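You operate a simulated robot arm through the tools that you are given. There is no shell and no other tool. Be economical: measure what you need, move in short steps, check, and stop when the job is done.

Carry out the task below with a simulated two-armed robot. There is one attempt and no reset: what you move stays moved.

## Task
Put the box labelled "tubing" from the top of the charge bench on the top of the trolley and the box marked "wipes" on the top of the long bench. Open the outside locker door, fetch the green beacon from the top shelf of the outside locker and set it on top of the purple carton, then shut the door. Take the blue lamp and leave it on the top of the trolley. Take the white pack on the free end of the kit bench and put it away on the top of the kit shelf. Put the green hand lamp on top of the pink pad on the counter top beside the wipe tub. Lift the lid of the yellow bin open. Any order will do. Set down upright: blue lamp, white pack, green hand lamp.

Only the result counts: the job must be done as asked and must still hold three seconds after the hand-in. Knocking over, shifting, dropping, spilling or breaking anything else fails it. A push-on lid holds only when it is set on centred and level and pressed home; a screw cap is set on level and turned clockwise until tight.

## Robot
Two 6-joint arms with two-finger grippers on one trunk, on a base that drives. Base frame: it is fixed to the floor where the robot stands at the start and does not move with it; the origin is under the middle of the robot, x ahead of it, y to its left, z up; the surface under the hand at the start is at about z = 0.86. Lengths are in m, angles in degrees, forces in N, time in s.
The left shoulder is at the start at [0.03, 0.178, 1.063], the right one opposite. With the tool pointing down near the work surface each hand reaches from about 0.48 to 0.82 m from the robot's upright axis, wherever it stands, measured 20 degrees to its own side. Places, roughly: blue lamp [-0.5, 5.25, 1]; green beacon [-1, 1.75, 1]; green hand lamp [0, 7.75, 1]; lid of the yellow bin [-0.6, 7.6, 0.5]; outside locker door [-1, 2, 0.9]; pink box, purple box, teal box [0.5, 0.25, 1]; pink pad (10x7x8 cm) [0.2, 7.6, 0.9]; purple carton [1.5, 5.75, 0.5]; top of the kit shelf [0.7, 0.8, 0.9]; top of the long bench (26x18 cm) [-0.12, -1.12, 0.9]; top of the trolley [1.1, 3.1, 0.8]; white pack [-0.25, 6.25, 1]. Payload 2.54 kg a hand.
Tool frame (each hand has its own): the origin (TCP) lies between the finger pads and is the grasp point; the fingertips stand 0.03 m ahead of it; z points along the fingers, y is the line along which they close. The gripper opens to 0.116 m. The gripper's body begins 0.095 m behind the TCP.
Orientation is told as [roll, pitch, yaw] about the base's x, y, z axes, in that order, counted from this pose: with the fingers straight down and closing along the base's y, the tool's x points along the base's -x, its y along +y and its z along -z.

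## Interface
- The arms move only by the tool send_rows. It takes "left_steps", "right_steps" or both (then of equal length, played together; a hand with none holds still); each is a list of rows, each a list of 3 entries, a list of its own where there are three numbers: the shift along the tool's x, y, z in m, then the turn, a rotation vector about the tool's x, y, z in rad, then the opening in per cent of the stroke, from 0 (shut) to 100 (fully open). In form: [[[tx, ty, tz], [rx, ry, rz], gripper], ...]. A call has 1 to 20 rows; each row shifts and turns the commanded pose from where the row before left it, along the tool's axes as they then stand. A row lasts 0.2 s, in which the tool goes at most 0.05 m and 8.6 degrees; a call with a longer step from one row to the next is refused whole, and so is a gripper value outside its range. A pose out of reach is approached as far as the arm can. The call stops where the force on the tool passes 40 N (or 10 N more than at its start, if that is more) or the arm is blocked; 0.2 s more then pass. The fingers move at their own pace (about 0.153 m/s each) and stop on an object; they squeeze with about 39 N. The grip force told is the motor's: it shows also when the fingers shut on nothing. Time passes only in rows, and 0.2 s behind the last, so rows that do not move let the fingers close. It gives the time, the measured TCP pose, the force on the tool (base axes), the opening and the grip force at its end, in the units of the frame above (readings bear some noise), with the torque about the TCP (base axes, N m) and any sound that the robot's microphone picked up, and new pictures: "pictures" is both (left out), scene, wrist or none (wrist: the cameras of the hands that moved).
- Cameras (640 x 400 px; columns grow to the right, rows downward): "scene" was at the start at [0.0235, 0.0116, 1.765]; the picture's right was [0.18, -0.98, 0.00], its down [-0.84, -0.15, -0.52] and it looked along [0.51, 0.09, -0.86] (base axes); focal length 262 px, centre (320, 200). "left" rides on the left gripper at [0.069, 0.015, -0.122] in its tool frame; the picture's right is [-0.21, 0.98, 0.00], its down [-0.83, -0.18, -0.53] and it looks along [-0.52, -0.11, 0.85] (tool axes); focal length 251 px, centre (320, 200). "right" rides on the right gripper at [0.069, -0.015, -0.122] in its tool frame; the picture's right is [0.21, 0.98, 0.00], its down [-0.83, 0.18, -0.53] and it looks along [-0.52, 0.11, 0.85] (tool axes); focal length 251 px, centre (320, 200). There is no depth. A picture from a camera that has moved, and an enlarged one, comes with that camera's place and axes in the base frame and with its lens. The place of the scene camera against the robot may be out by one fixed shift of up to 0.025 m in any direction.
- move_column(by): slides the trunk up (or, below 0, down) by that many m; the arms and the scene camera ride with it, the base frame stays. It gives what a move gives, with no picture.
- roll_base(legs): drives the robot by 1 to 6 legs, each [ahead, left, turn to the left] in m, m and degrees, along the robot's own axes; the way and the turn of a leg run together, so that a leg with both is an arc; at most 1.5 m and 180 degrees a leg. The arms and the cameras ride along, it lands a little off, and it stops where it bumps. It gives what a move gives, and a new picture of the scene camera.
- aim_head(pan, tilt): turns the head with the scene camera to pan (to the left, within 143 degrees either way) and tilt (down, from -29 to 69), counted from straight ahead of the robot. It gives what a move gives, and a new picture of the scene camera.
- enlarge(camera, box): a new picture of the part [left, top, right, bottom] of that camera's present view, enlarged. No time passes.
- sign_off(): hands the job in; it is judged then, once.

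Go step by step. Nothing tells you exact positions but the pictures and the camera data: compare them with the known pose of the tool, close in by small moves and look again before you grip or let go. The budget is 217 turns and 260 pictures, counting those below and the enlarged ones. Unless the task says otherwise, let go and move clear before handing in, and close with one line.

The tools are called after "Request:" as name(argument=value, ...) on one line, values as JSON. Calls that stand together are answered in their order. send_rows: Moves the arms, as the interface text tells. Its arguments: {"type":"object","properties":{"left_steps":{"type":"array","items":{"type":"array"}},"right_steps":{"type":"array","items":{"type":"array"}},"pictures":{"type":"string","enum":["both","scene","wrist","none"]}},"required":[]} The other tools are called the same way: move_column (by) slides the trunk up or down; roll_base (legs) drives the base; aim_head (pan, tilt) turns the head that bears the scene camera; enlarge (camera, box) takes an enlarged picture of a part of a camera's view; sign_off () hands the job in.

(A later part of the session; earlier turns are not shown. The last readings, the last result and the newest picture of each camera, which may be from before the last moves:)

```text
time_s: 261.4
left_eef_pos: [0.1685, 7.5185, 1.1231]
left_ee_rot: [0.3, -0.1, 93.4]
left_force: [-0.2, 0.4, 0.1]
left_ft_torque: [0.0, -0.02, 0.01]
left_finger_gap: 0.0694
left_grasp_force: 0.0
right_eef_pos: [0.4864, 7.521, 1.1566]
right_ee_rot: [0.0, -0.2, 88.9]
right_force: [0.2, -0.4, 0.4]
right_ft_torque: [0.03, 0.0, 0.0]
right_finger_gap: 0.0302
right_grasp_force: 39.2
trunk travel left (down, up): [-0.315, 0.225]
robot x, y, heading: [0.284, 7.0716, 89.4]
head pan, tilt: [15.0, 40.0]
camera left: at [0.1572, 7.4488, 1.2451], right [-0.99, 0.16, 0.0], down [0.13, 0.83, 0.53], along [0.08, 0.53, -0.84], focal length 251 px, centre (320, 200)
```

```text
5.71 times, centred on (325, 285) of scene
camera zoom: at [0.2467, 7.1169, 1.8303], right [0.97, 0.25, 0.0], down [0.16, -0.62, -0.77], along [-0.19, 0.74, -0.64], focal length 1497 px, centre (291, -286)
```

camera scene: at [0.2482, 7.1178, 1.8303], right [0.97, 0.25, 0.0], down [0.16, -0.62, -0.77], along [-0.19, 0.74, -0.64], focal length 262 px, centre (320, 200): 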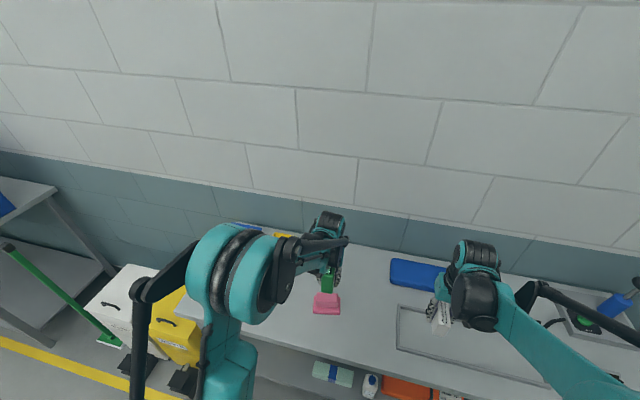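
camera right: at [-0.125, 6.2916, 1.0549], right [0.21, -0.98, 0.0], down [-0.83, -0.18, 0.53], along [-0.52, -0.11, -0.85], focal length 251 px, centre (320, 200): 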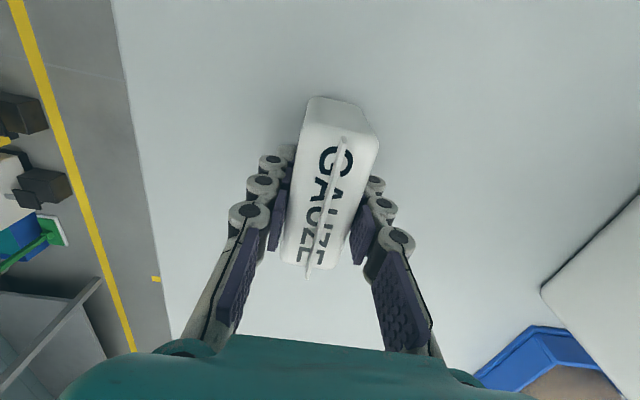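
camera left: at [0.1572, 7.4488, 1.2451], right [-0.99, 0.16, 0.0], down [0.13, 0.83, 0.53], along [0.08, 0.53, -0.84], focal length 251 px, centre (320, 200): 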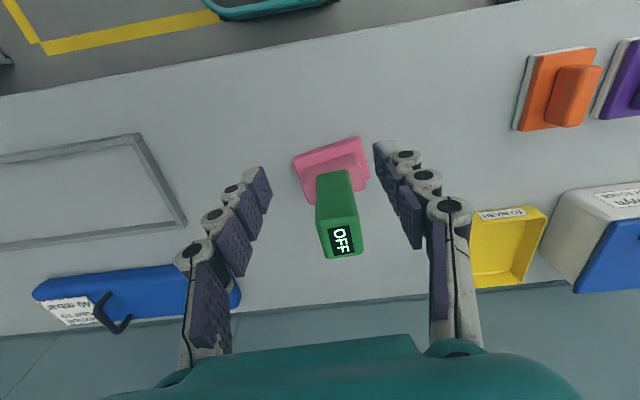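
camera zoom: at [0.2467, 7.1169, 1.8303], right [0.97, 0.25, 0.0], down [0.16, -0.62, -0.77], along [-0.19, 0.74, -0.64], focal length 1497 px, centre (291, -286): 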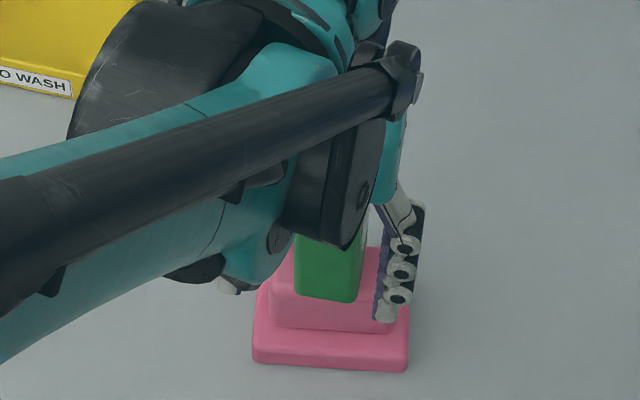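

The hand lamp stands on the pad. Next I go to the yellow bin, whose lid handle is at about (-0.61, 7.50).

Request:
roll_base(legs=[[-0.15, 0, 0.6], [0, 0.68, 0]])

Request:
aim_head(pan=15, tilt=55)

```text
time_s: 266.2
left_eef_pos: [-0.5289, 7.3648, 1.1224]
left_ee_rot: [0.2, 0.0, 94.9]
left_force: [-0.3, -0.7, -0.5]
left_ft_torque: [-0.02, -0.03, 0.0]
left_finger_gap: 0.0696
left_grasp_force: 0.0
right_eef_pos: [-0.2117, 7.3747, 1.1561]
right_ee_rot: [0.0, 0.0, 90.2]
right_force: [0.1, -0.2, -0.3]
right_ft_torque: [-0.01, -0.03, 0.01]
right_finger_gap: 0.0304
right_grasp_force: 38.6
trunk travel left (down, up): [-0.315, 0.225]
robot x, y, heading: [-0.4054, 6.9159, 90.6]
head pan, tilt: [15.0, 40.0]
camera scene: at [-0.4415, 6.9649, 1.8302], right [0.96, 0.27, 0.0], down [0.17, -0.62, -0.77], along [-0.21, 0.74, -0.64], focal length 262 px, centre (320, 200)
```

scene: 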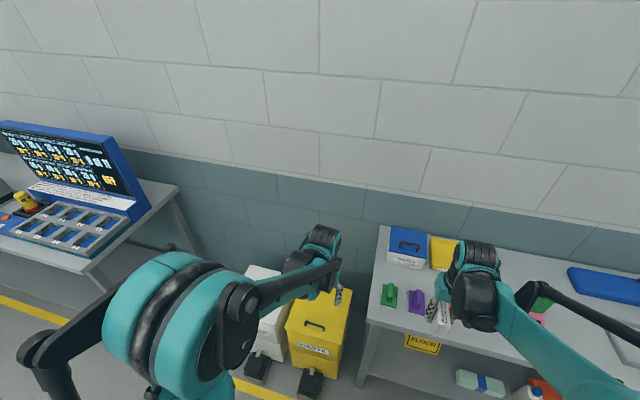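

```text
time_s: 267.0
left_eef_pos: [-0.5278, 7.3639, 1.1217]
left_ee_rot: [0.2, 0.0, 94.8]
left_force: [0.5, -0.3, -0.1]
left_ft_torque: [0.04, 0.0, 0.0]
left_finger_gap: 0.0695
left_grasp_force: 0.1
right_eef_pos: [-0.2105, 7.3749, 1.1553]
right_ee_rot: [0.1, 0.0, 90.2]
right_force: [0.0, -0.8, 0.1]
right_ft_torque: [-0.02, -0.01, 0.0]
right_finger_gap: 0.0302
right_grasp_force: 39.3
trunk travel left (down, up): [-0.315, 0.225]
robot x, y, heading: [-0.4073, 6.912, 90.5]
head pan, tilt: [15.0, 55.0]
camera scene: at [-0.4372, 6.9525, 1.8096], right [0.96, 0.27, 0.0], down [0.22, -0.79, -0.57], along [-0.16, 0.55, -0.82], focal length 262 px, centre (320, 200)
```

scene: 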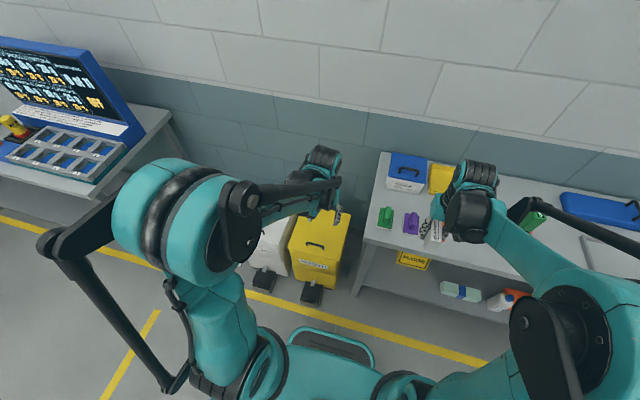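

Request:
send_rows(right_steps=[[[0.045, 0, 0], [0, 0, 0], 5], [[0.045, 0, 0], [0, 0, 0], 5], [[0.03, 0, 0], [0, 0, 0], 5]], left_steps=[[[0, 0.03, 0], [0, 0, 0.04], 100], [[0, 0.03, 0], [0, 0, 0.04], 100], [[0, 0.02, 0], [0, 0, 0], 100]], pictures="none")

Request:
move_column(by=-0.28)

Request:
enlarge(camera="left", box=[0, 0, 640, 400])

```text
time_s: 267.8
left_eef_pos: [-0.609, 7.3586, 1.1244]
left_ee_rot: [0.2, -0.2, 90.3]
left_force: [-0.3, -0.1, 1.0]
left_ft_torque: [-0.01, 0.02, 0.0]
left_finger_gap: 0.116
left_grasp_force: 0.0
right_eef_pos: [-0.2123, 7.2526, 1.157]
right_ee_rot: [-0.1, -0.1, 90.2]
right_force: [-0.2, -0.5, 0.0]
right_ft_torque: [0.03, -0.01, -0.01]
right_finger_gap: 0.0302
right_grasp_force: 39.2
trunk travel left (down, up): [-0.315, 0.225]
robot x, y, heading: [-0.4094, 6.9122, 90.8]
head pan, tilt: [15.0, 55.0]
```

```text
time_s: 270.6
left_eef_pos: [-0.6076, 7.3587, 0.8437]
left_ee_rot: [0.2, 0.0, 90.2]
left_force: [0.1, -0.3, 0.3]
left_ft_torque: [0.01, 0.03, 0.01]
left_finger_gap: 0.1163
left_grasp_force: 0.0
right_eef_pos: [-0.2123, 7.2545, 0.8771]
right_ee_rot: [0.0, -0.1, 90.2]
right_force: [-0.2, -0.5, -1.2]
right_ft_torque: [0.01, -0.04, -0.01]
right_finger_gap: 0.0303
right_grasp_force: 39.0
trunk travel left (down, up): [-0.035, 0.505]
robot x, y, heading: [-0.4064, 6.9163, 91.0]
head pan, tilt: [15.0, 55.0]
```

```text
1.00 times, centred on (320, 200) of left (not enlarged: the box is as wide or as high as the picture)
camera zoom: at [-0.6229, 7.2896, 0.9659], right [-0.98, 0.21, 0.0], down [0.18, 0.83, 0.53], along [0.11, 0.52, -0.85], focal length 251 px, centre (320, 200)
```

zoom: 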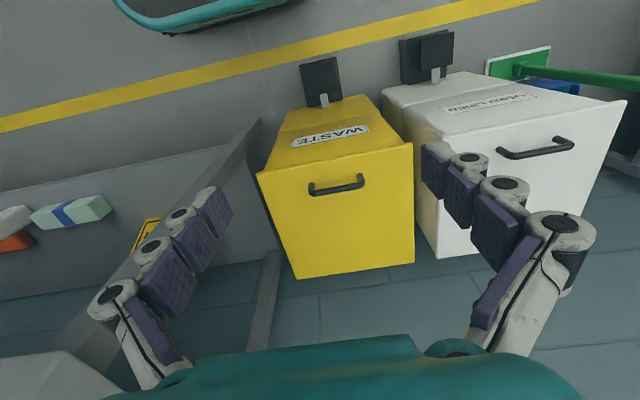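

The handle bar runs along x, is about 10 cm long, and is centred at (-0.607, 7.508) with the lid at z≈0.55. I'll pinch it end to end so the lid can pivot in the grip. First I approach from above.

Request:
send_rows(left_steps=[[[-0.03, 0, 0.03], [0, 0, 0], 100], [[-0.03, 0, 0.03], [0, 0, 0], 100], [[-0.03, 0, 0.03], [0, 0, 0], 100], [[-0.03, 0, 0.03], [0, 0, 0], 100], [[-0.029, 0, 0.03], [0, 0, 0], 100]], pictures="wrist")

```text
time_s: 271.8
left_eef_pos: [-0.6105, 7.5076, 0.6912]
left_ee_rot: [0.2, 0.0, 90.3]
left_force: [0.1, 0.2, -1.2]
left_ft_torque: [-0.01, 0.04, -0.03]
left_finger_gap: 0.116
left_grasp_force: 0.0
right_eef_pos: [-0.2121, 7.2556, 0.8768]
right_ee_rot: [0.0, -0.1, 90.2]
right_force: [0.0, -0.7, -0.3]
right_ft_torque: [0.02, 0.02, 0.03]
right_finger_gap: 0.0306
right_grasp_force: 39.0
trunk travel left (down, up): [-0.035, 0.505]
robot x, y, heading: [-0.4049, 6.9139, 90.5]
head pan, tilt: [15.0, 55.0]
camera left: at [-0.6248, 7.4395, 0.8138], right [-0.98, 0.21, 0.0], down [0.18, 0.83, 0.53], along [0.11, 0.52, -0.85], focal length 251 px, centre (320, 200)
```

left: 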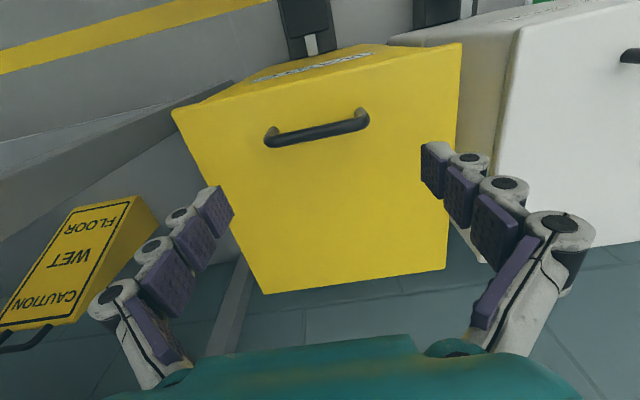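

Request:
send_rows(left_steps=[[[0, -0.003, 0.03], [0, 0, 0], 100], [[0, 0, 0.03], [0, 0, 0], 100], [[0, 0, 0.02], [0, 0, 0], 100], [[0, 0, 0.015], [0, 0, 0], 100]], pictures="wrist")

```text
time_s: 272.8
left_eef_pos: [-0.6073, 7.5087, 0.5989]
left_ee_rot: [0.2, 0.0, 90.3]
left_force: [1.0, -0.6, 0.3]
left_ft_torque: [-0.02, 0.0, 0.03]
left_finger_gap: 0.1159
left_grasp_force: 0.1
right_eef_pos: [-0.212, 7.2548, 0.8769]
right_ee_rot: [0.0, 0.1, 90.2]
right_force: [0.5, -0.2, -0.5]
right_ft_torque: [0.01, -0.01, 0.0]
right_finger_gap: 0.0304
right_grasp_force: 39.2
trunk travel left (down, up): [-0.035, 0.505]
robot x, y, heading: [-0.405, 6.9082, 90.8]
head pan, tilt: [15.0, 55.0]
camera left: at [-0.6225, 7.4388, 0.7213], right [-0.98, 0.21, 0.0], down [0.18, 0.83, 0.53], along [0.11, 0.52, -0.85], focal length 251 px, centre (320, 200)
```

left: 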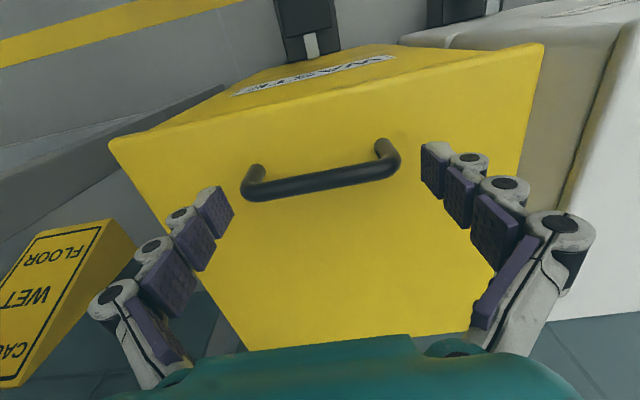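

Request:
send_rows(left_steps=[[[0, 0, 0.01], [0, 0, 0], 100], [[0, 0, 0], [0, 0, 0], 70], [[0, 0, 0], [0, 0, 0], 50], [[0, 0, 0], [0, 0, 0], 50]], pictures="wrist")

```text
time_s: 273.8
left_eef_pos: [-0.6066, 7.507, 0.5898]
left_ee_rot: [0.3, -0.1, 90.2]
left_force: [10.7, 3.0, 5.4]
left_ft_torque: [0.19, -0.99, -0.09]
left_finger_gap: 0.1003
left_grasp_force: 45.5
right_eef_pos: [-0.2112, 7.2542, 0.8773]
right_ee_rot: [0.0, -0.1, 90.3]
right_force: [-0.3, -0.4, 0.3]
right_ft_torque: [-0.05, -0.01, 0.02]
right_finger_gap: 0.0303
right_grasp_force: 38.6
trunk travel left (down, up): [-0.035, 0.505]
robot x, y, heading: [-0.4005, 6.9132, 90.7]
head pan, tilt: [15.0, 55.0]
camera left: at [-0.6212, 7.438, 0.7114], right [-0.98, 0.21, 0.0], down [0.18, 0.83, 0.53], along [0.11, 0.52, -0.85], focal length 251 px, centre (320, 200)
```

left: 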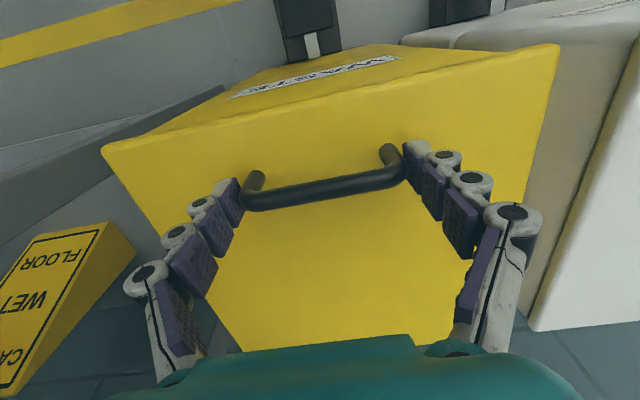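

The handle is pinched. I lift along the hinge arc (hinge near y=7.75, z=0.54).

Request:
send_rows(left_steps=[[[-0.003, 0, -0.0167], [0, 0, 0], 50], [[-0.004, 0, -0.0168], [0, 0, 0], 50], [[-0.0055, 0, -0.0163], [0, 0, 0], 50], [[-0.0062, 0, -0.0159], [0, 0, 0], 50], [[-0.0078, 0, -0.0153], [0, 0, 0], 50], [[-0.0083, 0, -0.0149], [0, 0, 0], 50], [[-0.0097, 0, -0.014], [0, 0, 0], 50], [[-0.0104, 0, -0.0137], [0, 0, 0], 50], [[-0.0115, 0, -0.0125], [0, 0, 0], 50], [[-0.0123, 0, -0.0121], [0, 0, 0], 50]], pictures="both")

```text
time_s: 276.0
left_eef_pos: [-0.6063, 7.5871, 0.7388]
left_ee_rot: [0.3, -0.1, 90.3]
left_force: [12.9, -14.3, 6.7]
left_ft_torque: [-1.34, -0.01, 0.02]
left_finger_gap: 0.1004
left_grasp_force: 44.9
right_eef_pos: [-0.2108, 7.2531, 0.8781]
right_ee_rot: [0.0, -0.1, 90.2]
right_force: [0.6, 0.9, -1.0]
right_ft_torque: [0.03, 0.01, -0.01]
right_finger_gap: 0.0304
right_grasp_force: 38.9
trunk travel left (down, up): [-0.035, 0.505]
robot x, y, heading: [-0.4004, 6.9148, 90.6]
head pan, tilt: [15.0, 55.0]
camera scene: at [-0.4359, 6.9502, 1.5297], right [0.96, 0.27, 0.0], down [0.22, -0.79, -0.57], along [-0.16, 0.55, -0.82], focal length 262 px, centre (320, 200)
camera left: at [-0.6207, 7.5174, 0.8614], right [-0.98, 0.21, 0.01], down [0.18, 0.83, 0.53], along [0.11, 0.52, -0.85], focal length 251 px, centre (320, 200)
```

scene: 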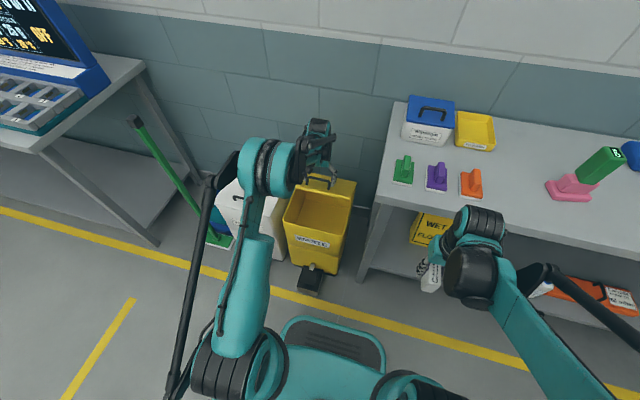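
left: 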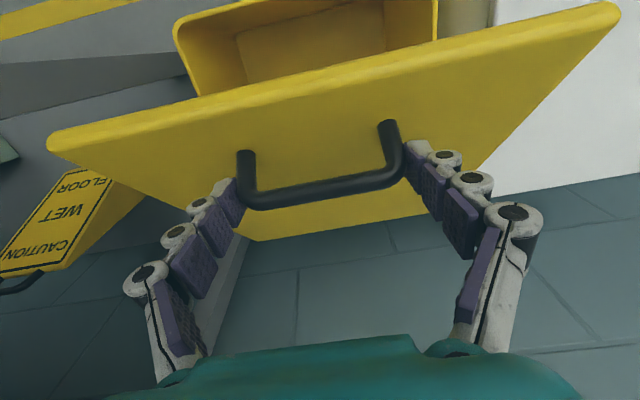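

The lid is about 40° up. I continue the arc, tilting the hand forward as it goes.

Request:
send_rows(left_steps=[[[-0.0135, 0, -0.0105], [0, -0.06, 0], 50], [[-0.0141, 0, -0.0097], [0, -0.06, 0], 50], [[-0.0157, 0, -0.0067], [0, -0.06, 0], 50], [[-0.0161, 0, -0.0059], [0, -0.06, 0], 50], [[-0.0168, 0, -0.0025], [0, -0.06, 0], 50], [[-0.017, 0, -0.0014], [0, -0.06, 0], 50], [[-0.017, 0, 0.0019], [0, -0.06, 0], 50], [[-0.0169, 0, 0.003], [0, -0.06, 0], 50], [[-0.0159, 0, 0.0063], [0, -0.06, 0], 50], [[-0.0155, 0, 0.0073], [0, -0.06, 0], 50], [[-0.0138, 0, 0.0102], [0, -0.06, 0], 50], [[-0.0131, 0, 0.011], [0, -0.06, 0], 50]], pictures="both")

```text
time_s: 278.6
left_eef_pos: [-0.6069, 7.7774, 0.7979]
left_ee_rot: [0.3, -41.4, 90.1]
left_force: [-0.7, -0.6, 0.2]
left_ft_torque: [0.0, 0.01, 0.02]
left_finger_gap: 0.0579
left_grasp_force: 0.0
right_eef_pos: [-0.2124, 7.255, 0.8776]
right_ee_rot: [-0.1, 0.1, 90.2]
right_force: [0.4, 0.1, -0.4]
right_ft_torque: [-0.02, -0.01, -0.02]
right_finger_gap: 0.0303
right_grasp_force: 38.9
trunk travel left (down, up): [-0.035, 0.505]
robot x, y, heading: [-0.4042, 6.9134, 90.9]
head pan, tilt: [15.0, 55.0]
camera scene: at [-0.4375, 6.9527, 1.5295], right [0.96, 0.27, 0.0], down [0.22, -0.79, -0.57], along [-0.15, 0.55, -0.82], focal length 262 px, centre (320, 200)
camera left: at [-0.6214, 7.644, 0.8441], right [-0.98, 0.16, 0.15], down [0.18, 0.27, 0.95], along [0.11, 0.95, -0.29], focal length 251 px, centre (320, 200)
```

scene: 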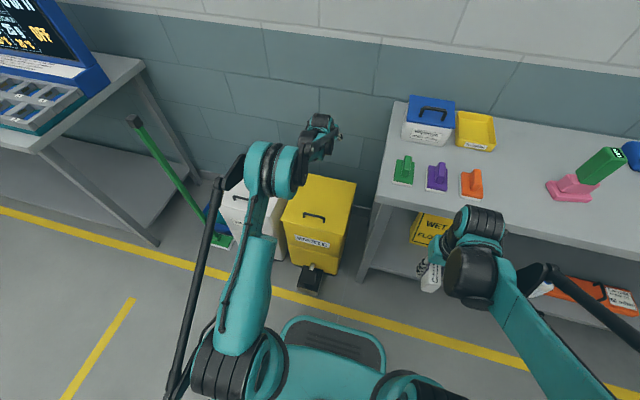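
left: 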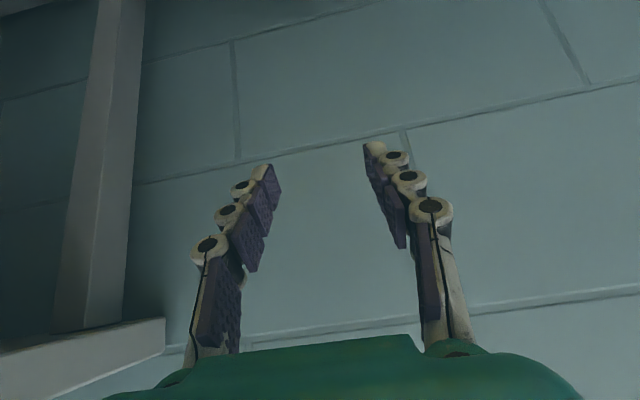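

The grip slipped past 50° and the lid fell shut. The true hinge is slightly higher (z≈0.565), so I reset above the handle and lift again on the corrected arc with the hand kept vertical.

Request:
send_rows(left_steps=[[[0.0338, 0, -0.0297], [0, 0, 0], 100], [[0.0338, 0, -0.0297], [0, 0, 0], 100], [[0.0338, 0, -0.0297], [0, 0, 0], 100], [[0.0338, 0, -0.0297], [0, 0, 0], 100], [[0.0338, 0, -0.0297], [0, 0, 0], 100], [[0.0338, 0, -0.0297], [0, 0, 0], 100], [[0, 0, 0], [0, 0.12, 0], 100], [[0, 0, 0], [0, 0.12, 0], 100], [[0, 0, 0], [0, 0.12, 0], 100], [[0, 0, 0], [0, 0.12, 0], 100], [[0, 0, 0], [0, 0.12, 0], 100], [[0, 0, 0], [0, 0.12, 0], 100], [[0, 0, 0.045], [0, 0, 0], 100], [[0, 0, 0.045], [0, 0, 0], 100]], pictures="wrist")

```text
time_s: 281.6
left_eef_pos: [-0.6037, 7.5037, 0.7073]
left_ee_rot: [0.2, 0.0, 90.3]
left_force: [-0.2, 0.0, 0.2]
left_ft_torque: [0.0, 0.01, 0.01]
left_finger_gap: 0.1158
left_grasp_force: 0.0
right_eef_pos: [-0.2126, 7.2558, 0.877]
right_ee_rot: [0.0, 0.0, 90.2]
right_force: [-0.3, -0.6, 0.4]
right_ft_torque: [-0.03, 0.0, -0.02]
right_finger_gap: 0.0305
right_grasp_force: 38.7
trunk travel left (down, up): [-0.035, 0.505]
robot x, y, heading: [-0.4064, 6.9134, 90.9]
head pan, tilt: [15.0, 55.0]
camera left: at [-0.6188, 7.4359, 0.8293], right [-0.98, 0.21, 0.0], down [0.18, 0.83, 0.53], along [0.11, 0.52, -0.85], focal length 251 px, centre (320, 200)
```

left: 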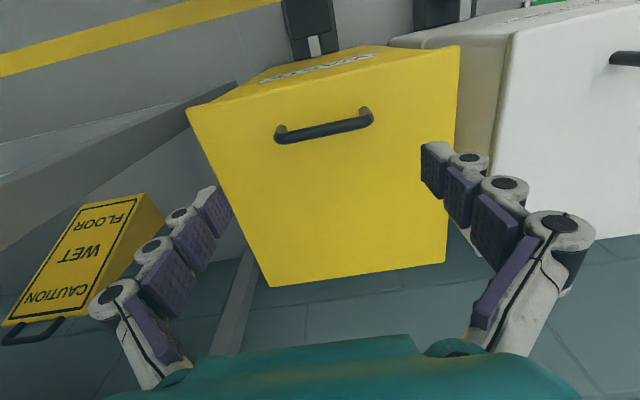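

Request:
send_rows(left_steps=[[[-0.003, 0.003, 0.04], [0, 0, 0], 100], [[0, 0, 0.04], [0, 0, 0], 100], [[0, 0, 0.03], [0, 0, 0], 100], [[0, 0, 0.009], [0, 0, 0], 100], [[0, 0, 0], [0, 0, 0], 70], [[0, 0, 0], [0, 0, 0], 50], [[0, 0, 0], [0, 0, 0], 50], [[-0.0018, 0, -0.0211], [0, 0, 0], 50], [[-0.0037, 0, -0.0208], [0, 0, 0], 50], [[-0.0054, 0, -0.0204], [0, 0, 0], 50], [[-0.0072, 0, -0.0199], [0, 0, 0], 50], [[-0.0089, 0, -0.0192], [0, 0, 0], 50], [[-0.0105, 0, -0.0183], [0, 0, 0], 50], [[-0.0121, 0, -0.0173], [0, 0, 0], 50], [[-0.0135, 0, -0.0162], [0, 0, 0], 50]], pictures="wrist")

```text
time_s: 284.8
left_eef_pos: [-0.6131, 7.5744, 0.7425]
left_ee_rot: [0.4, 0.0, 90.6]
left_force: [-0.2, 0.3, -0.8]
left_ft_torque: [-0.04, -0.03, -0.02]
left_finger_gap: 0.058
left_grasp_force: 0.0
right_eef_pos: [-0.2143, 7.2557, 0.8792]
right_ee_rot: [-0.1, 0.0, 90.3]
right_force: [-1.4, 0.3, -1.0]
right_ft_torque: [-0.01, -0.02, 0.01]
right_finger_gap: 0.0306
right_grasp_force: 39.0
trunk travel left (down, up): [-0.035, 0.505]
robot x, y, heading: [-0.4042, 6.9108, 90.7]
head pan, tilt: [15.0, 55.0]
camera left: at [-0.6276, 7.5043, 0.8648], right [-0.98, 0.2, 0.01], down [0.18, 0.83, 0.53], along [0.1, 0.52, -0.85], focal length 251 px, centre (320, 200)
```

left: 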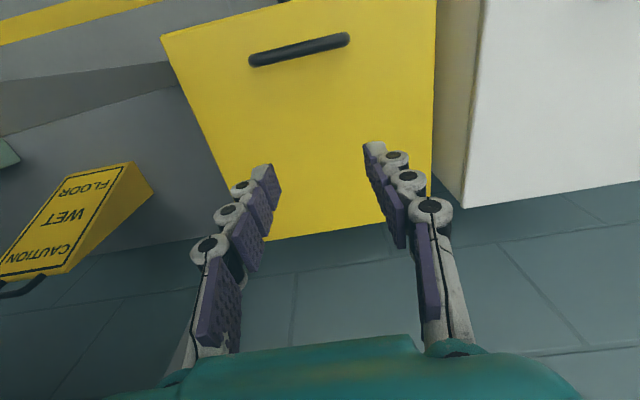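

The pinch slips. I'll turn the hand 90° to grip the bar across instead.

Request:
send_rows(left_steps=[[[0.033, -0.003, 0], [0, 0, 0], 100], [[0.033, -0.003, 0], [0, 0, 0], 100], [[0, 0, 0], [0, 0, 0.1428], 100], [[0, 0, 0], [0, 0, 0.1428], 100], [[0, 0, 0], [0, 0, 0.1428], 100], [[0, 0, 0], [0, 0, 0.1428], 100], [[0, 0, 0], [0, 0, 0.1428], 100], [[0, 0, 0], [0, 0, 0.1428], 100], [[0, 0, 0], [0, 0, 0.1428], 100], [[0, 0, 0], [0, 0, 0.1428], 100], [[0, 0, 0], [0, 0, 0.1428], 100], [[0, 0, 0], [0, 0, 0.1428], 100], [[0, 0, 0], [0, 0, 0.1428], 100]], pictures="wrist")

```text
time_s: 287.6
left_eef_pos: [-0.6028, 7.5063, 0.7429]
left_ee_rot: [0.0, 0.2, 0.2]
left_force: [-0.2, 0.5, -0.5]
left_ft_torque: [-0.03, 0.0, -0.01]
left_finger_gap: 0.1162
left_grasp_force: 0.1
right_eef_pos: [-0.2122, 7.2551, 0.8772]
right_ee_rot: [0.0, -0.1, 90.2]
right_force: [0.1, -0.9, 0.4]
right_ft_torque: [0.0, -0.02, 0.04]
right_finger_gap: 0.0305
right_grasp_force: 38.9
trunk travel left (down, up): [-0.035, 0.505]
robot x, y, heading: [-0.4073, 6.9138, 90.5]
head pan, tilt: [15.0, 55.0]
camera left: at [-0.6718, 7.5209, 0.8648], right [0.21, 0.98, 0.0], down [0.83, -0.18, 0.53], along [0.52, -0.11, -0.85], focal length 251 px, centre (320, 200)
```

left: 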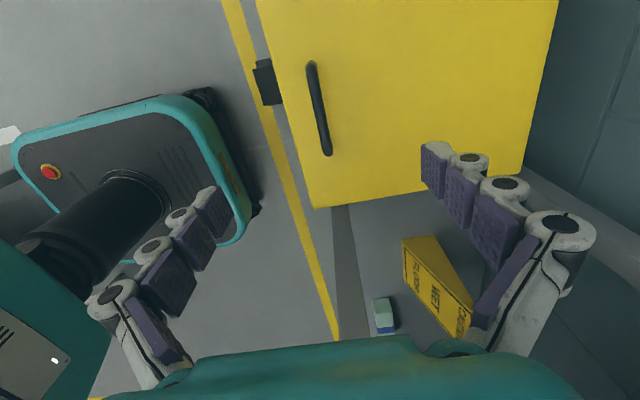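

Request:
send_rows(left_steps=[[[0, 0.001, 0.045], [0, 0, 0], 70], [[0, 0, 0.045], [0, 0, 0], 50], [[0, 0, 0.04], [0, 0, 0], 50], [[0, 0, 0.022], [0, 0, 0], 50], [[0, 0, 0], [0, 0, 0], 20], [[0, 0, 0], [0, 0, 0], 0], [[0, 0, 0], [0, 0, 0], 0], [[0, 0, 0], [0, 0, 0], 0]], pictures="wrist")

```text
time_s: 289.4
left_eef_pos: [-0.6032, 7.507, 0.5896]
left_ee_rot: [-0.1, 0.2, 0.2]
left_force: [0.2, 3.0, -2.3]
left_ft_torque: [-0.01, 0.22, -0.38]
left_finger_gap: 0.01
left_grasp_force: 37.2
right_eef_pos: [-0.2126, 7.2555, 0.8776]
right_ee_rot: [0.0, 0.0, 90.3]
right_force: [0.5, 0.0, 0.3]
right_ft_torque: [0.0, -0.01, 0.01]
right_finger_gap: 0.0302
right_grasp_force: 38.8
trunk travel left (down, up): [-0.035, 0.505]
robot x, y, heading: [-0.4026, 6.9127, 90.8]
head pan, tilt: [15.0, 55.0]
camera left: at [-0.6717, 7.5219, 0.7114], right [0.21, 0.98, 0.0], down [0.83, -0.18, 0.53], along [0.52, -0.11, -0.85], focal length 251 px, centre (320, 200)
```

left: 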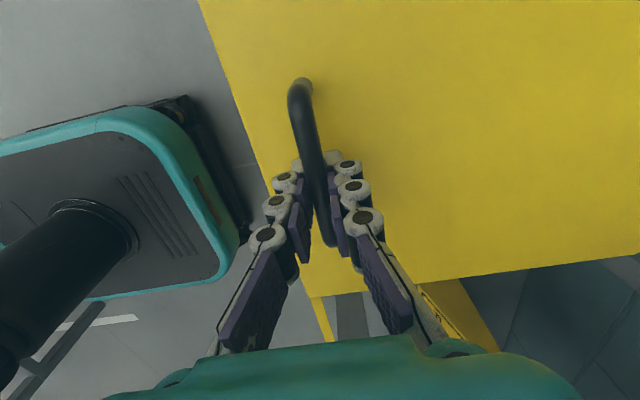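

The bar is now gripped across, but the lid's top will face the wall when open, so one hand can't take it past vertical. I'll set the pack on the counter for the moment to free the right hand. First I release the handle and raise.

Request:
send_rows(left_steps=[[[0, 0, 0], [0, 0, 0], 50], [[0, 0, 0], [0, 0, 0], 50], [[0, 0, -0.045], [0, 0, 0], 50], [[0, 0, -0.045], [0, 0, 0], 50], [[0, -0.045, 0], [0, 0, 0], 50], [[0, -0.045, 0], [0, 0, 0], 50]], pictures="none")

Request:
move_column(by=0.28)

Request:
send_rows(right_steps=[[[-0.035, -0.03, 0], [0, 0, 0], 5], [[-0.035, -0.03, 0], [0, 0, 0], 5], [[-0.035, -0.03, 0], [0, 0, 0], 5], [[-0.035, -0.03, 0], [0, 0, 0], 5], [[-0.035, -0.03, 0], [0, 0, 0], 5], [[-0.035, -0.03, 0], [0, 0, 0], 5], [[-0.035, -0.03, 0], [0, 0, 0], 5], [[-0.02, -0.02, 0], [0, 0, 0], 5]], pictures="both")

```text
time_s: 290.8
left_eef_pos: [-0.6023, 7.4125, 0.6812]
left_ee_rot: [0.1, 0.2, 0.3]
left_force: [-0.5, -0.4, -0.3]
left_ft_torque: [0.01, 0.01, -0.02]
left_finger_gap: 0.058
left_grasp_force: 0.0
right_eef_pos: [-0.2119, 7.2541, 0.8783]
right_ee_rot: [0.0, 0.1, 90.2]
right_force: [-0.1, -0.3, 0.0]
right_ft_torque: [0.01, -0.01, -0.03]
right_finger_gap: 0.0304
right_grasp_force: 38.6
trunk travel left (down, up): [-0.035, 0.505]
robot x, y, heading: [-0.405, 6.9167, 90.9]
head pan, tilt: [15.0, 55.0]
```

```text
time_s: 293.6
left_eef_pos: [-0.6022, 7.413, 0.9596]
left_ee_rot: [0.0, 0.2, 0.4]
left_force: [0.5, 0.0, -0.3]
left_ft_torque: [-0.07, -0.01, -0.01]
left_finger_gap: 0.0581
left_grasp_force: 0.1
right_eef_pos: [-0.2128, 7.2544, 1.157]
right_ee_rot: [0.0, -0.1, 90.2]
right_force: [0.8, -0.1, -0.7]
right_ft_torque: [-0.01, -0.01, 0.01]
right_finger_gap: 0.0304
right_grasp_force: 38.8
trunk travel left (down, up): [-0.315, 0.225]
robot x, y, heading: [-0.4045, 6.9109, 90.4]
head pan, tilt: [15.0, 55.0]
```

```text
time_s: 295.4
left_eef_pos: [-0.6023, 7.4144, 0.9611]
left_ee_rot: [0.0, 0.3, 0.4]
left_force: [-0.5, -0.3, -0.3]
left_ft_torque: [0.01, -0.04, 0.03]
left_finger_gap: 0.0578
left_grasp_force: 0.0
right_eef_pos: [0.0199, 7.5206, 1.1567]
right_ee_rot: [0.1, 0.0, 90.1]
right_force: [0.7, -0.8, -0.4]
right_ft_torque: [-0.04, 0.02, -0.01]
right_finger_gap: 0.0303
right_grasp_force: 38.9
trunk travel left (down, up): [-0.315, 0.225]
robot x, y, heading: [-0.4054, 6.9118, 90.9]
head pan, tilt: [15.0, 55.0]
camera scene: at [-0.4367, 6.9533, 1.8095], right [0.96, 0.27, 0.0], down [0.22, -0.79, -0.57], along [-0.16, 0.55, -0.82], focal length 262 px, centre (320, 200)
camera right: at [0.0344, 7.4522, 1.2791], right [-0.98, -0.22, 0.0], down [-0.18, 0.83, 0.53], along [-0.12, 0.52, -0.85], focal length 251 px, centre (320, 200)
```

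scene: 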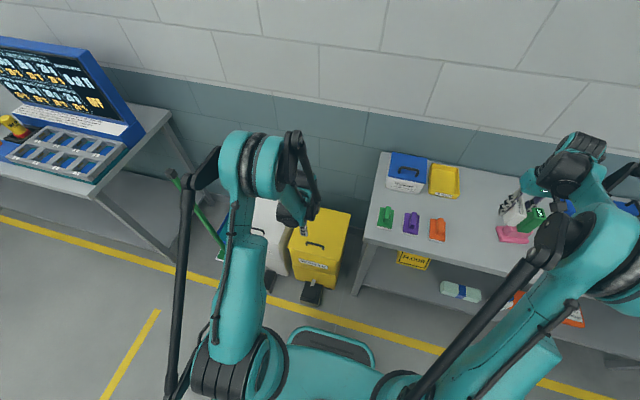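
right: 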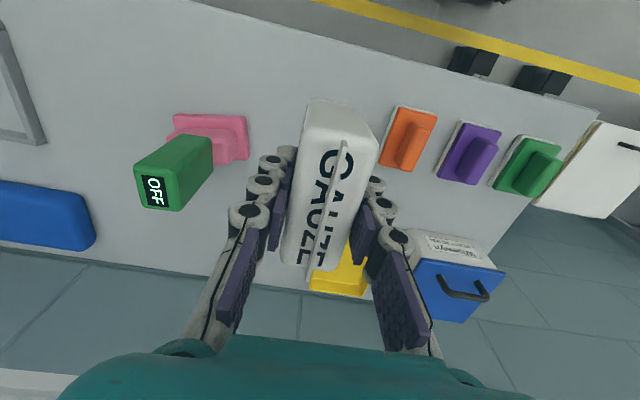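

Request:
send_rows(right_steps=[[[-0.02, 0.02, 0.02], [0, 0, 0], 5], [[0, 0, 0.045], [0, 0, 0], 5], [[0, 0, 0.045], [0, 0, 0], 5], [[0, 0, 0.045], [0, 0, 0], 5], [[0, 0, 0.04], [0, 0, 0], 5], [[0, 0, 0.012], [0, 0, 0], 5], [[0, 0, 0.005], [0, 0, 0], 5], [[0, 0, 0.005], [0, 0, 0], 5], [[0, 0, 0.005], [0, 0, 0], 5], [[0, 0, 0.005], [0, 0, 0], 5], [[0, 0, 0.005], [0, 0, 0], 5]], pictures="none")

```text
time_s: 298.0
left_eef_pos: [-0.6042, 7.4112, 0.9601]
left_ee_rot: [0.0, 0.2, 0.3]
left_force: [0.3, -0.1, 0.1]
left_ft_torque: [0.01, -0.02, 0.01]
left_finger_gap: 0.0579
left_grasp_force: 0.0
right_eef_pos: [-0.0043, 7.5415, 0.93]
right_ee_rot: [-0.3, -0.3, 90.2]
right_force: [-1.7, -1.3, 20.3]
right_ft_torque: [-0.4, 0.3, -0.05]
right_finger_gap: 0.0305
right_grasp_force: 39.1
trunk travel left (down, up): [-0.315, 0.225]
robot x, y, heading: [-0.4065, 6.913, 90.7]
head pan, tilt: [15.0, 55.0]
stopped in row 11 (right hand): the force on the tool passed its limit at 44 N (the readings are from after the stop); the commanded pose is now the measured one
```

Request:
send_rows(right_steps=[[[0, 0, 0], [0, 0, 0], 30], [[0, 0, 0], [0, 0, 0], 45], [[0, 0, 0], [0, 0, 0], 45], [[0, 0, -0.03], [0, 0, 0], 45], [[0, 0, -0.045], [0, 0, 0], 45], [[0, 0, -0.045], [0, 0, 0], 45], [[0, 0, -0.045], [0, 0, 0], 45], [[0, 0, -0.045], [0, 0, 0], 45], [[0.035, 0.03, 0], [0, 0, 0], 20], [[0.035, 0.03, 0], [0, 0, 0], 0], [[0.035, 0.03, 0], [0, 0, 0], 0], [[0.035, 0.03, 0], [0, 0, 0], 0], [[0.035, 0.03, 0], [0, 0, 0], 0], [[0.035, 0.03, 0], [0, 0, 0], 0], [[0.035, 0.03, 0], [0, 0, 0], 0], [[0.035, 0.03, 0], [0, 0, 0], 0]], pictures="scene")

```text
time_s: 301.4
left_eef_pos: [-0.6034, 7.4121, 0.9613]
left_ee_rot: [0.1, 0.1, 0.3]
left_force: [0.3, -1.4, 0.5]
left_ft_torque: [0.04, 0.03, 0.02]
left_finger_gap: 0.0576
left_grasp_force: 0.1
right_eef_pos: [-0.2411, 7.2635, 1.1372]
right_ee_rot: [-0.2, -0.3, 90.3]
right_force: [-0.4, -0.4, -0.4]
right_ft_torque: [0.01, 0.01, 0.0]
right_finger_gap: 0.0001
right_grasp_force: 28.7
trunk travel left (down, up): [-0.315, 0.225]
robot x, y, heading: [-0.4024, 6.9135, 90.7]
head pan, tilt: [15.0, 55.0]
camera scene: at [-0.4384, 6.95, 1.8096], right [0.96, 0.27, 0.0], down [0.22, -0.79, -0.57], along [-0.15, 0.55, -0.82], focal length 262 px, centre (320, 200)
```

scene: 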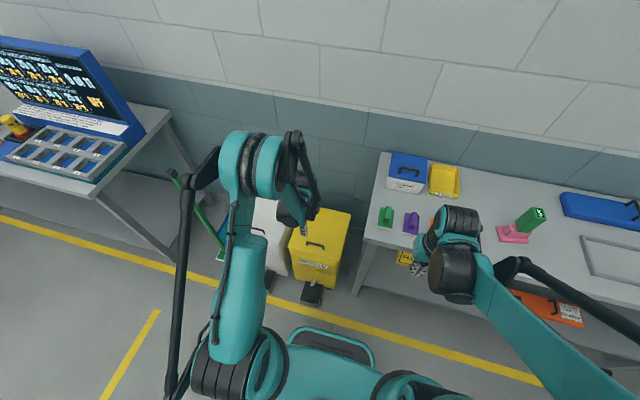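

The pack is parked. I go back down: the left hand grips the handle near its left end while the right hand waits in front of the lid.

Request:
move_column(by=-0.28)

Request:
send_rows(left_steps=[[[0.012, 0.045, 0], [0, 0, 0], 50], [[0.012, 0.045, 0], [0, 0, 0], 50], [[0.004, 0.005, 0.03], [0, 0, 0], 50], [[0, 0, 0.03], [0, 0, 0], 50], [[0, 0, 0.03], [0, 0, 0], 50], [[0, 0, 0], [0, 0, 0], 20], [[0, 0, 0], [0, 0, 0], 0], [[0, 0, 0], [0, 0, 0], 0]], right_steps=[[[-0.015, 0.04, 0], [0, 0, 0], 0], [[-0.015, 0.04, 0], [0, 0, 0], 0], [[-0.015, 0.04, 0], [0, 0, 0], 0], [[-0.015, 0.04, 0], [0, 0, 0], 0], [[-0.015, 0.04, 0.02], [0, 0, 0], 0], [[-0.015, 0.035, 0.03], [0, 0, 0], 0], [[0, 0, 0.045], [0, 0, 0], 0], [[0, 0, 0.045], [0, 0, 0], 0]], pictures="both")

```text
time_s: 304.2
left_eef_pos: [-0.603, 7.4135, 0.6813]
left_ee_rot: [0.0, 0.2, 0.3]
left_force: [1.2, -0.3, -0.6]
left_ft_torque: [0.01, 0.0, -0.03]
left_finger_gap: 0.0579
left_grasp_force: 0.1
right_eef_pos: [-0.2406, 7.2649, 0.8559]
right_ee_rot: [-0.1, -0.2, 90.2]
right_force: [-0.4, -0.5, -0.3]
right_ft_torque: [0.01, 0.03, 0.0]
right_finger_gap: 0.0
right_grasp_force: 28.9
trunk travel left (down, up): [-0.035, 0.505]
robot x, y, heading: [-0.4036, 6.9084, 90.7]
head pan, tilt: [15.0, 55.0]
```

```text
time_s: 306.0
left_eef_pos: [-0.6295, 7.5072, 0.5909]
left_ee_rot: [-0.1, 0.2, 0.2]
left_force: [-1.5, 4.2, -2.0]
left_ft_torque: [-0.11, 0.16, -0.38]
left_finger_gap: 0.0093
left_grasp_force: 36.4
right_eef_pos: [-0.4759, 7.3553, 0.7158]
right_ee_rot: [0.0, -0.2, 90.2]
right_force: [0.0, 0.0, -1.0]
right_ft_torque: [0.03, 0.03, 0.02]
right_finger_gap: 0.0
right_grasp_force: 28.4
trunk travel left (down, up): [-0.035, 0.505]
robot x, y, heading: [-0.401, 6.9103, 90.8]
head pan, tilt: [15.0, 55.0]
camera scene: at [-0.4376, 6.9529, 1.5295], right [0.96, 0.27, 0.0], down [0.22, -0.79, -0.57], along [-0.16, 0.55, -0.82], focal length 262 px, centre (320, 200)
camera right: at [-0.4612, 7.2853, 0.8384], right [-0.98, -0.22, 0.0], down [-0.19, 0.82, 0.54], along [-0.11, 0.52, -0.84], focal length 251 px, centre (320, 200)
camera left: at [-0.6991, 7.5219, 0.7131], right [0.21, 0.98, 0.0], down [0.83, -0.18, 0.53], along [0.52, -0.11, -0.85], focal length 251 px, centre (320, 200)
```

scene: 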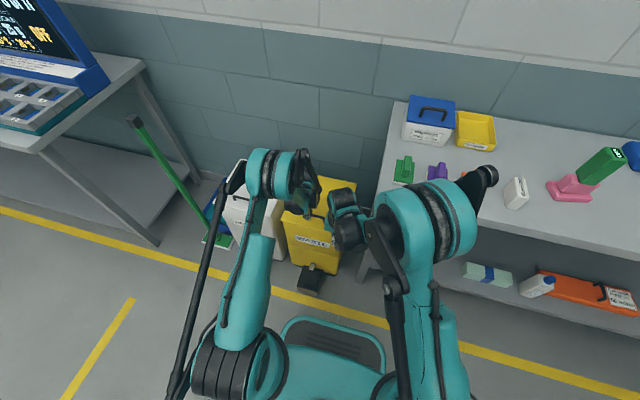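
right: 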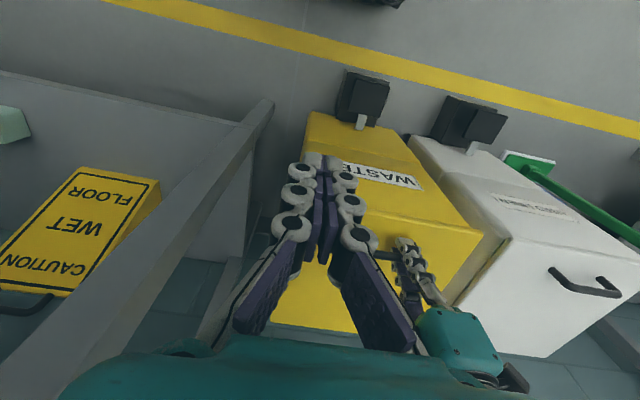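
left: 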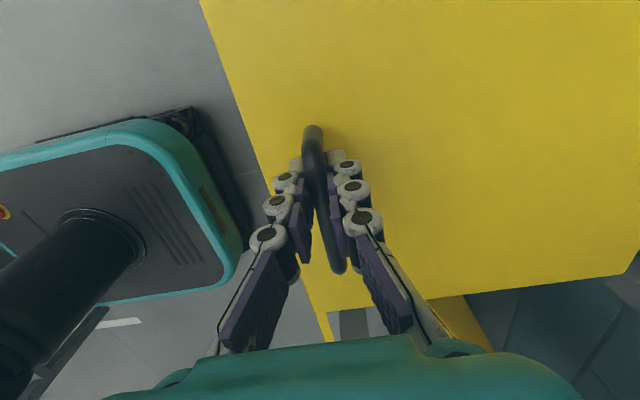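

The handle is gripped. I lift the lid about 45° with the left hand.

Request:
send_rows(left_steps=[[[0, 0.0018, -0.0211], [0, 0, 0], 0], [[0, 0.0037, -0.0208], [0, 0, 0], 0], [[0, 0.0054, -0.0204], [0, 0, 0], 0], [[0, 0.0072, -0.0199], [0, 0, 0], 0], [[0, 0.0089, -0.0192], [0, 0, 0], 0], [[0, 0.0105, -0.0183], [0, 0, 0], 0], [[0, 0.0121, -0.0173], [0, 0, 0], 0], [[0, 0.0135, -0.0162], [0, 0, 0], 0], [[0, 0.015, -0.015], [0, 0, 0], 0]], pictures="scene")

```text
time_s: 306.7
left_eef_pos: [-0.6304, 7.5223, 0.6415]
left_ee_rot: [0.4, 0.2, 0.1]
left_force: [0.1, 14.8, -7.0]
left_ft_torque: [0.23, 0.15, -0.27]
left_finger_gap: 0.0091
left_grasp_force: 36.7
right_eef_pos: [-0.4756, 7.3562, 0.7153]
right_ee_rot: [-0.2, -0.2, 90.1]
right_force: [0.2, 0.4, 0.3]
right_ft_torque: [-0.02, 0.03, 0.0]
right_finger_gap: 0.0002
right_grasp_force: 29.3
trunk travel left (down, up): [-0.035, 0.505]
robot x, y, heading: [-0.399, 6.9144, 90.3]
head pan, tilt: [15.0, 55.0]
stopped in row 3 (left hand): the force on the tool passed its limit at 42 N (the readings are from after the stop); the commanded pose is now the measured one
camera scene: at [-0.4375, 6.9547, 1.5295], right [0.96, 0.27, 0.0], down [0.22, -0.79, -0.57], along [-0.15, 0.55, -0.82], focal length 262 px, centre (320, 200)
```

scene: 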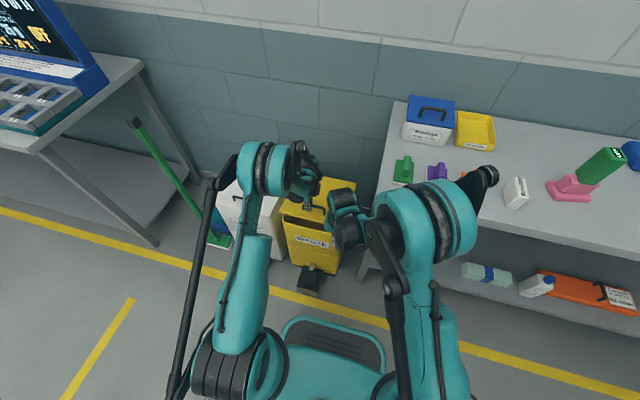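

The fingertips were jamming against the lid. I lower it, regrip the bar nearer the tips, and lift again, leaning the hand with the lid.

Request:
send_rows(left_steps=[[[0, -0.0076, 0.0253], [0, 0, 0], 0], [[0, -0.0076, 0.0245], [0, 0, 0], 0], [[0, 0, 0], [0, 0, 0], 35], [[0, 0, -0.008], [0, 0, 0], 35], [[0, 0, 0], [0, 0, 0], 0], [[0, 0, 0], [0, 0, 0], 0], [[0, 0.0041, -0.0211], [0.0436, 0, 0], 0], [[0, 0.005, -0.0208], [0.0436, 0, 0], 0], [[0, 0.0059, -0.0208], [0.0436, 0, 0], 0], [[0, 0.0068, -0.0204], [0.0436, 0, 0], 0], [[0, 0.0077, -0.0202], [0.0436, 0, 0], 0], [[0, 0.0085, -0.0199], [0.0436, 0, 0], 0], [[0, 0.0095, -0.0195], [0.0436, 0, 0], 0], [[0, 0.0104, -0.0191], [0.0436, 0, 0], 0], [[0, 0.0111, -0.0187], [0.0436, 0, 0], 0], [[0, 0.0119, -0.0183], [0.0436, 0, 0], 0]], pictures="scene")

```text
time_s: 308.6
left_eef_pos: [-0.6278, 7.5223, 0.6479]
left_ee_rot: [-4.7, 0.0, -0.1]
left_force: [-0.2, 15.7, -7.6]
left_ft_torque: [0.26, 0.22, -0.12]
left_finger_gap: 0.0104
left_grasp_force: 37.6
right_eef_pos: [-0.4752, 7.3564, 0.7179]
right_ee_rot: [-0.1, -0.2, 90.0]
right_force: [0.0, -0.2, -0.1]
right_ft_torque: [-0.02, -0.03, -0.02]
right_finger_gap: 0.0
right_grasp_force: 28.9
trunk travel left (down, up): [-0.035, 0.505]
robot x, y, heading: [-0.4043, 6.9148, 90.6]
head pan, tilt: [15.0, 55.0]
stopped in row 9 (left hand): the force on the tool passed its limit at 40 N (the readings are from after the stop); the commanded pose is now the measured one
camera scene: at [-0.4373, 6.9552, 1.5295], right [0.96, 0.27, 0.0], down [0.22, -0.79, -0.57], along [-0.15, 0.55, -0.82], focal length 262 px, centre (320, 200)
```

scene: 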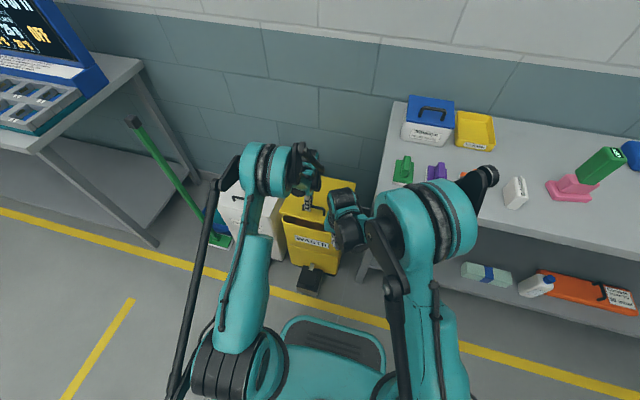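

Request:
send_rows(left_steps=[[[0, 0.009, -0.0195], [0.0436, 0, 0], 0], [[0, 0.0089, -0.0199], [0.0436, 0, 0], 0], [[0, 0.0096, -0.0195], [0.0436, 0, 0], 0], [[0, 0.0105, -0.019], [0.0436, 0, 0], 0], [[0, 0.0114, -0.0187], [0.0436, 0, 0], 0], [[0, 0.0121, -0.0182], [0.0436, 0, 0], 0], [[0, 0.013, -0.0177], [0.0436, 0, 0], 0]], pictures="scene")

```text
time_s: 310.2
left_eef_pos: [-0.6293, 7.6149, 0.7626]
left_ee_rot: [-22.6, 0.0, 0.0]
left_force: [3.0, -19.0, 23.4]
left_ft_torque: [-0.39, -0.37, -0.2]
left_finger_gap: 0.0107
left_grasp_force: 37.6
right_eef_pos: [-0.4739, 7.3541, 0.7185]
right_ee_rot: [-0.1, -0.4, 90.0]
right_force: [0.7, -0.5, 0.2]
right_ft_torque: [0.02, 0.0, 0.02]
right_finger_gap: 0.0001
right_grasp_force: 28.6
trunk travel left (down, up): [-0.035, 0.505]
robot x, y, heading: [-0.4022, 6.914, 90.6]
head pan, tilt: [15.0, 55.0]
camera scene: at [-0.4358, 6.9487, 1.5299], right [0.96, 0.27, 0.0], down [0.22, -0.79, -0.58], along [-0.15, 0.56, -0.82], focal length 262 px, centre (320, 200)
```

scene: 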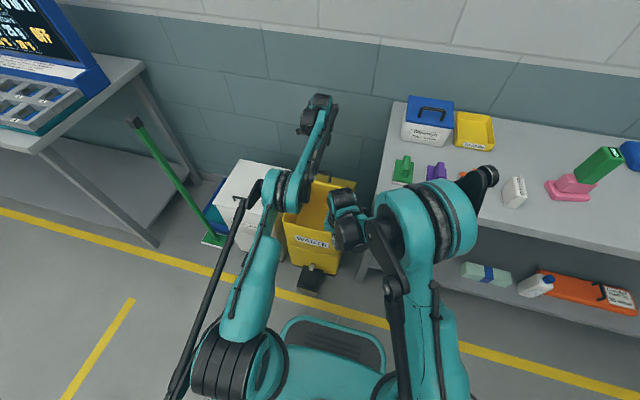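

The lid is held near 48°. I bring the right hand under its edge from the front.

Request:
send_rows(right_steps=[[[0, 0.03, 0.02], [0, 0, 0], 0], [[-0.02, 0, 0.03], [0, 0, 0], 0], [[-0.04, 0, 0], [0, 0, 0], 0], [[-0.04, 0, 0], [0, 0, 0], 0], [[-0.04, 0, 0], [0, 0, 0], 0], [[-0.02, 0, 0], [0, 0, 0], 0], [[-0.01, 0, 0], [0, 0, 0], 0], [[-0.01, 0, 0], [0, 0, 0], 0]], pictures="wrist")

```text
time_s: 312.1
left_eef_pos: [-0.6295, 7.6157, 0.7633]
left_ee_rot: [-22.5, 0.0, 0.0]
left_force: [1.2, -19.9, 26.2]
left_ft_torque: [-0.33, -0.1, -0.32]
left_finger_gap: 0.0107
left_grasp_force: 37.8
right_eef_pos: [-0.5057, 7.535, 0.6696]
right_ee_rot: [-0.1, -0.5, 90.1]
right_force: [0.1, -0.1, -1.2]
right_ft_torque: [0.0, -0.03, 0.02]
right_finger_gap: 0.0
right_grasp_force: 28.5
trunk travel left (down, up): [-0.035, 0.505]
robot x, y, heading: [-0.4019, 6.91, 90.6]
head pan, tilt: [15.0, 55.0]
camera right: at [-0.4903, 7.4637, 0.7909], right [-0.98, -0.22, 0.0], down [-0.18, 0.82, 0.54], along [-0.11, 0.53, -0.84], focal length 251 px, centre (320, 200)
```

right: 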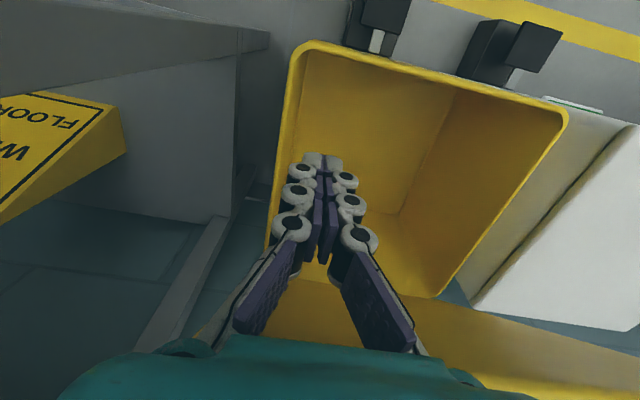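

Request:
send_rows(right_steps=[[[-0.01, 0, 0], [0, 0, 0], 0], [[-0.01, 0, 0], [0, 0, 0], 0], [[-0.01, 0, 0], [0, 0, 0], 0], [[-0.01, 0, 0], [0, 0, 0], 0], [[-0.01, 0, 0], [0, 0, 0], 0]], pictures="none")

```text
time_s: 312.5
left_eef_pos: [-0.6283, 7.6186, 0.7634]
left_ee_rot: [-22.0, 0.0, -0.1]
left_force: [1.5, -3.7, 25.3]
left_ft_torque: [-0.18, 0.2, -0.38]
left_finger_gap: 0.0104
left_grasp_force: 37.7
right_eef_pos: [-0.5059, 7.5388, 0.6702]
right_ee_rot: [-0.3, 0.3, 90.3]
right_force: [0.7, -14.9, -1.3]
right_ft_torque: [1.19, -0.15, -0.34]
right_finger_gap: 0.0
right_grasp_force: 28.2
trunk travel left (down, up): [-0.035, 0.505]
robot x, y, heading: [-0.4027, 6.9136, 90.6]
head pan, tilt: [15.0, 55.0]
stopped in row 2 (right hand): the force on the tool passed its limit at 54 N (the readings are from after the stop); the commanded pose is now the measured one
```

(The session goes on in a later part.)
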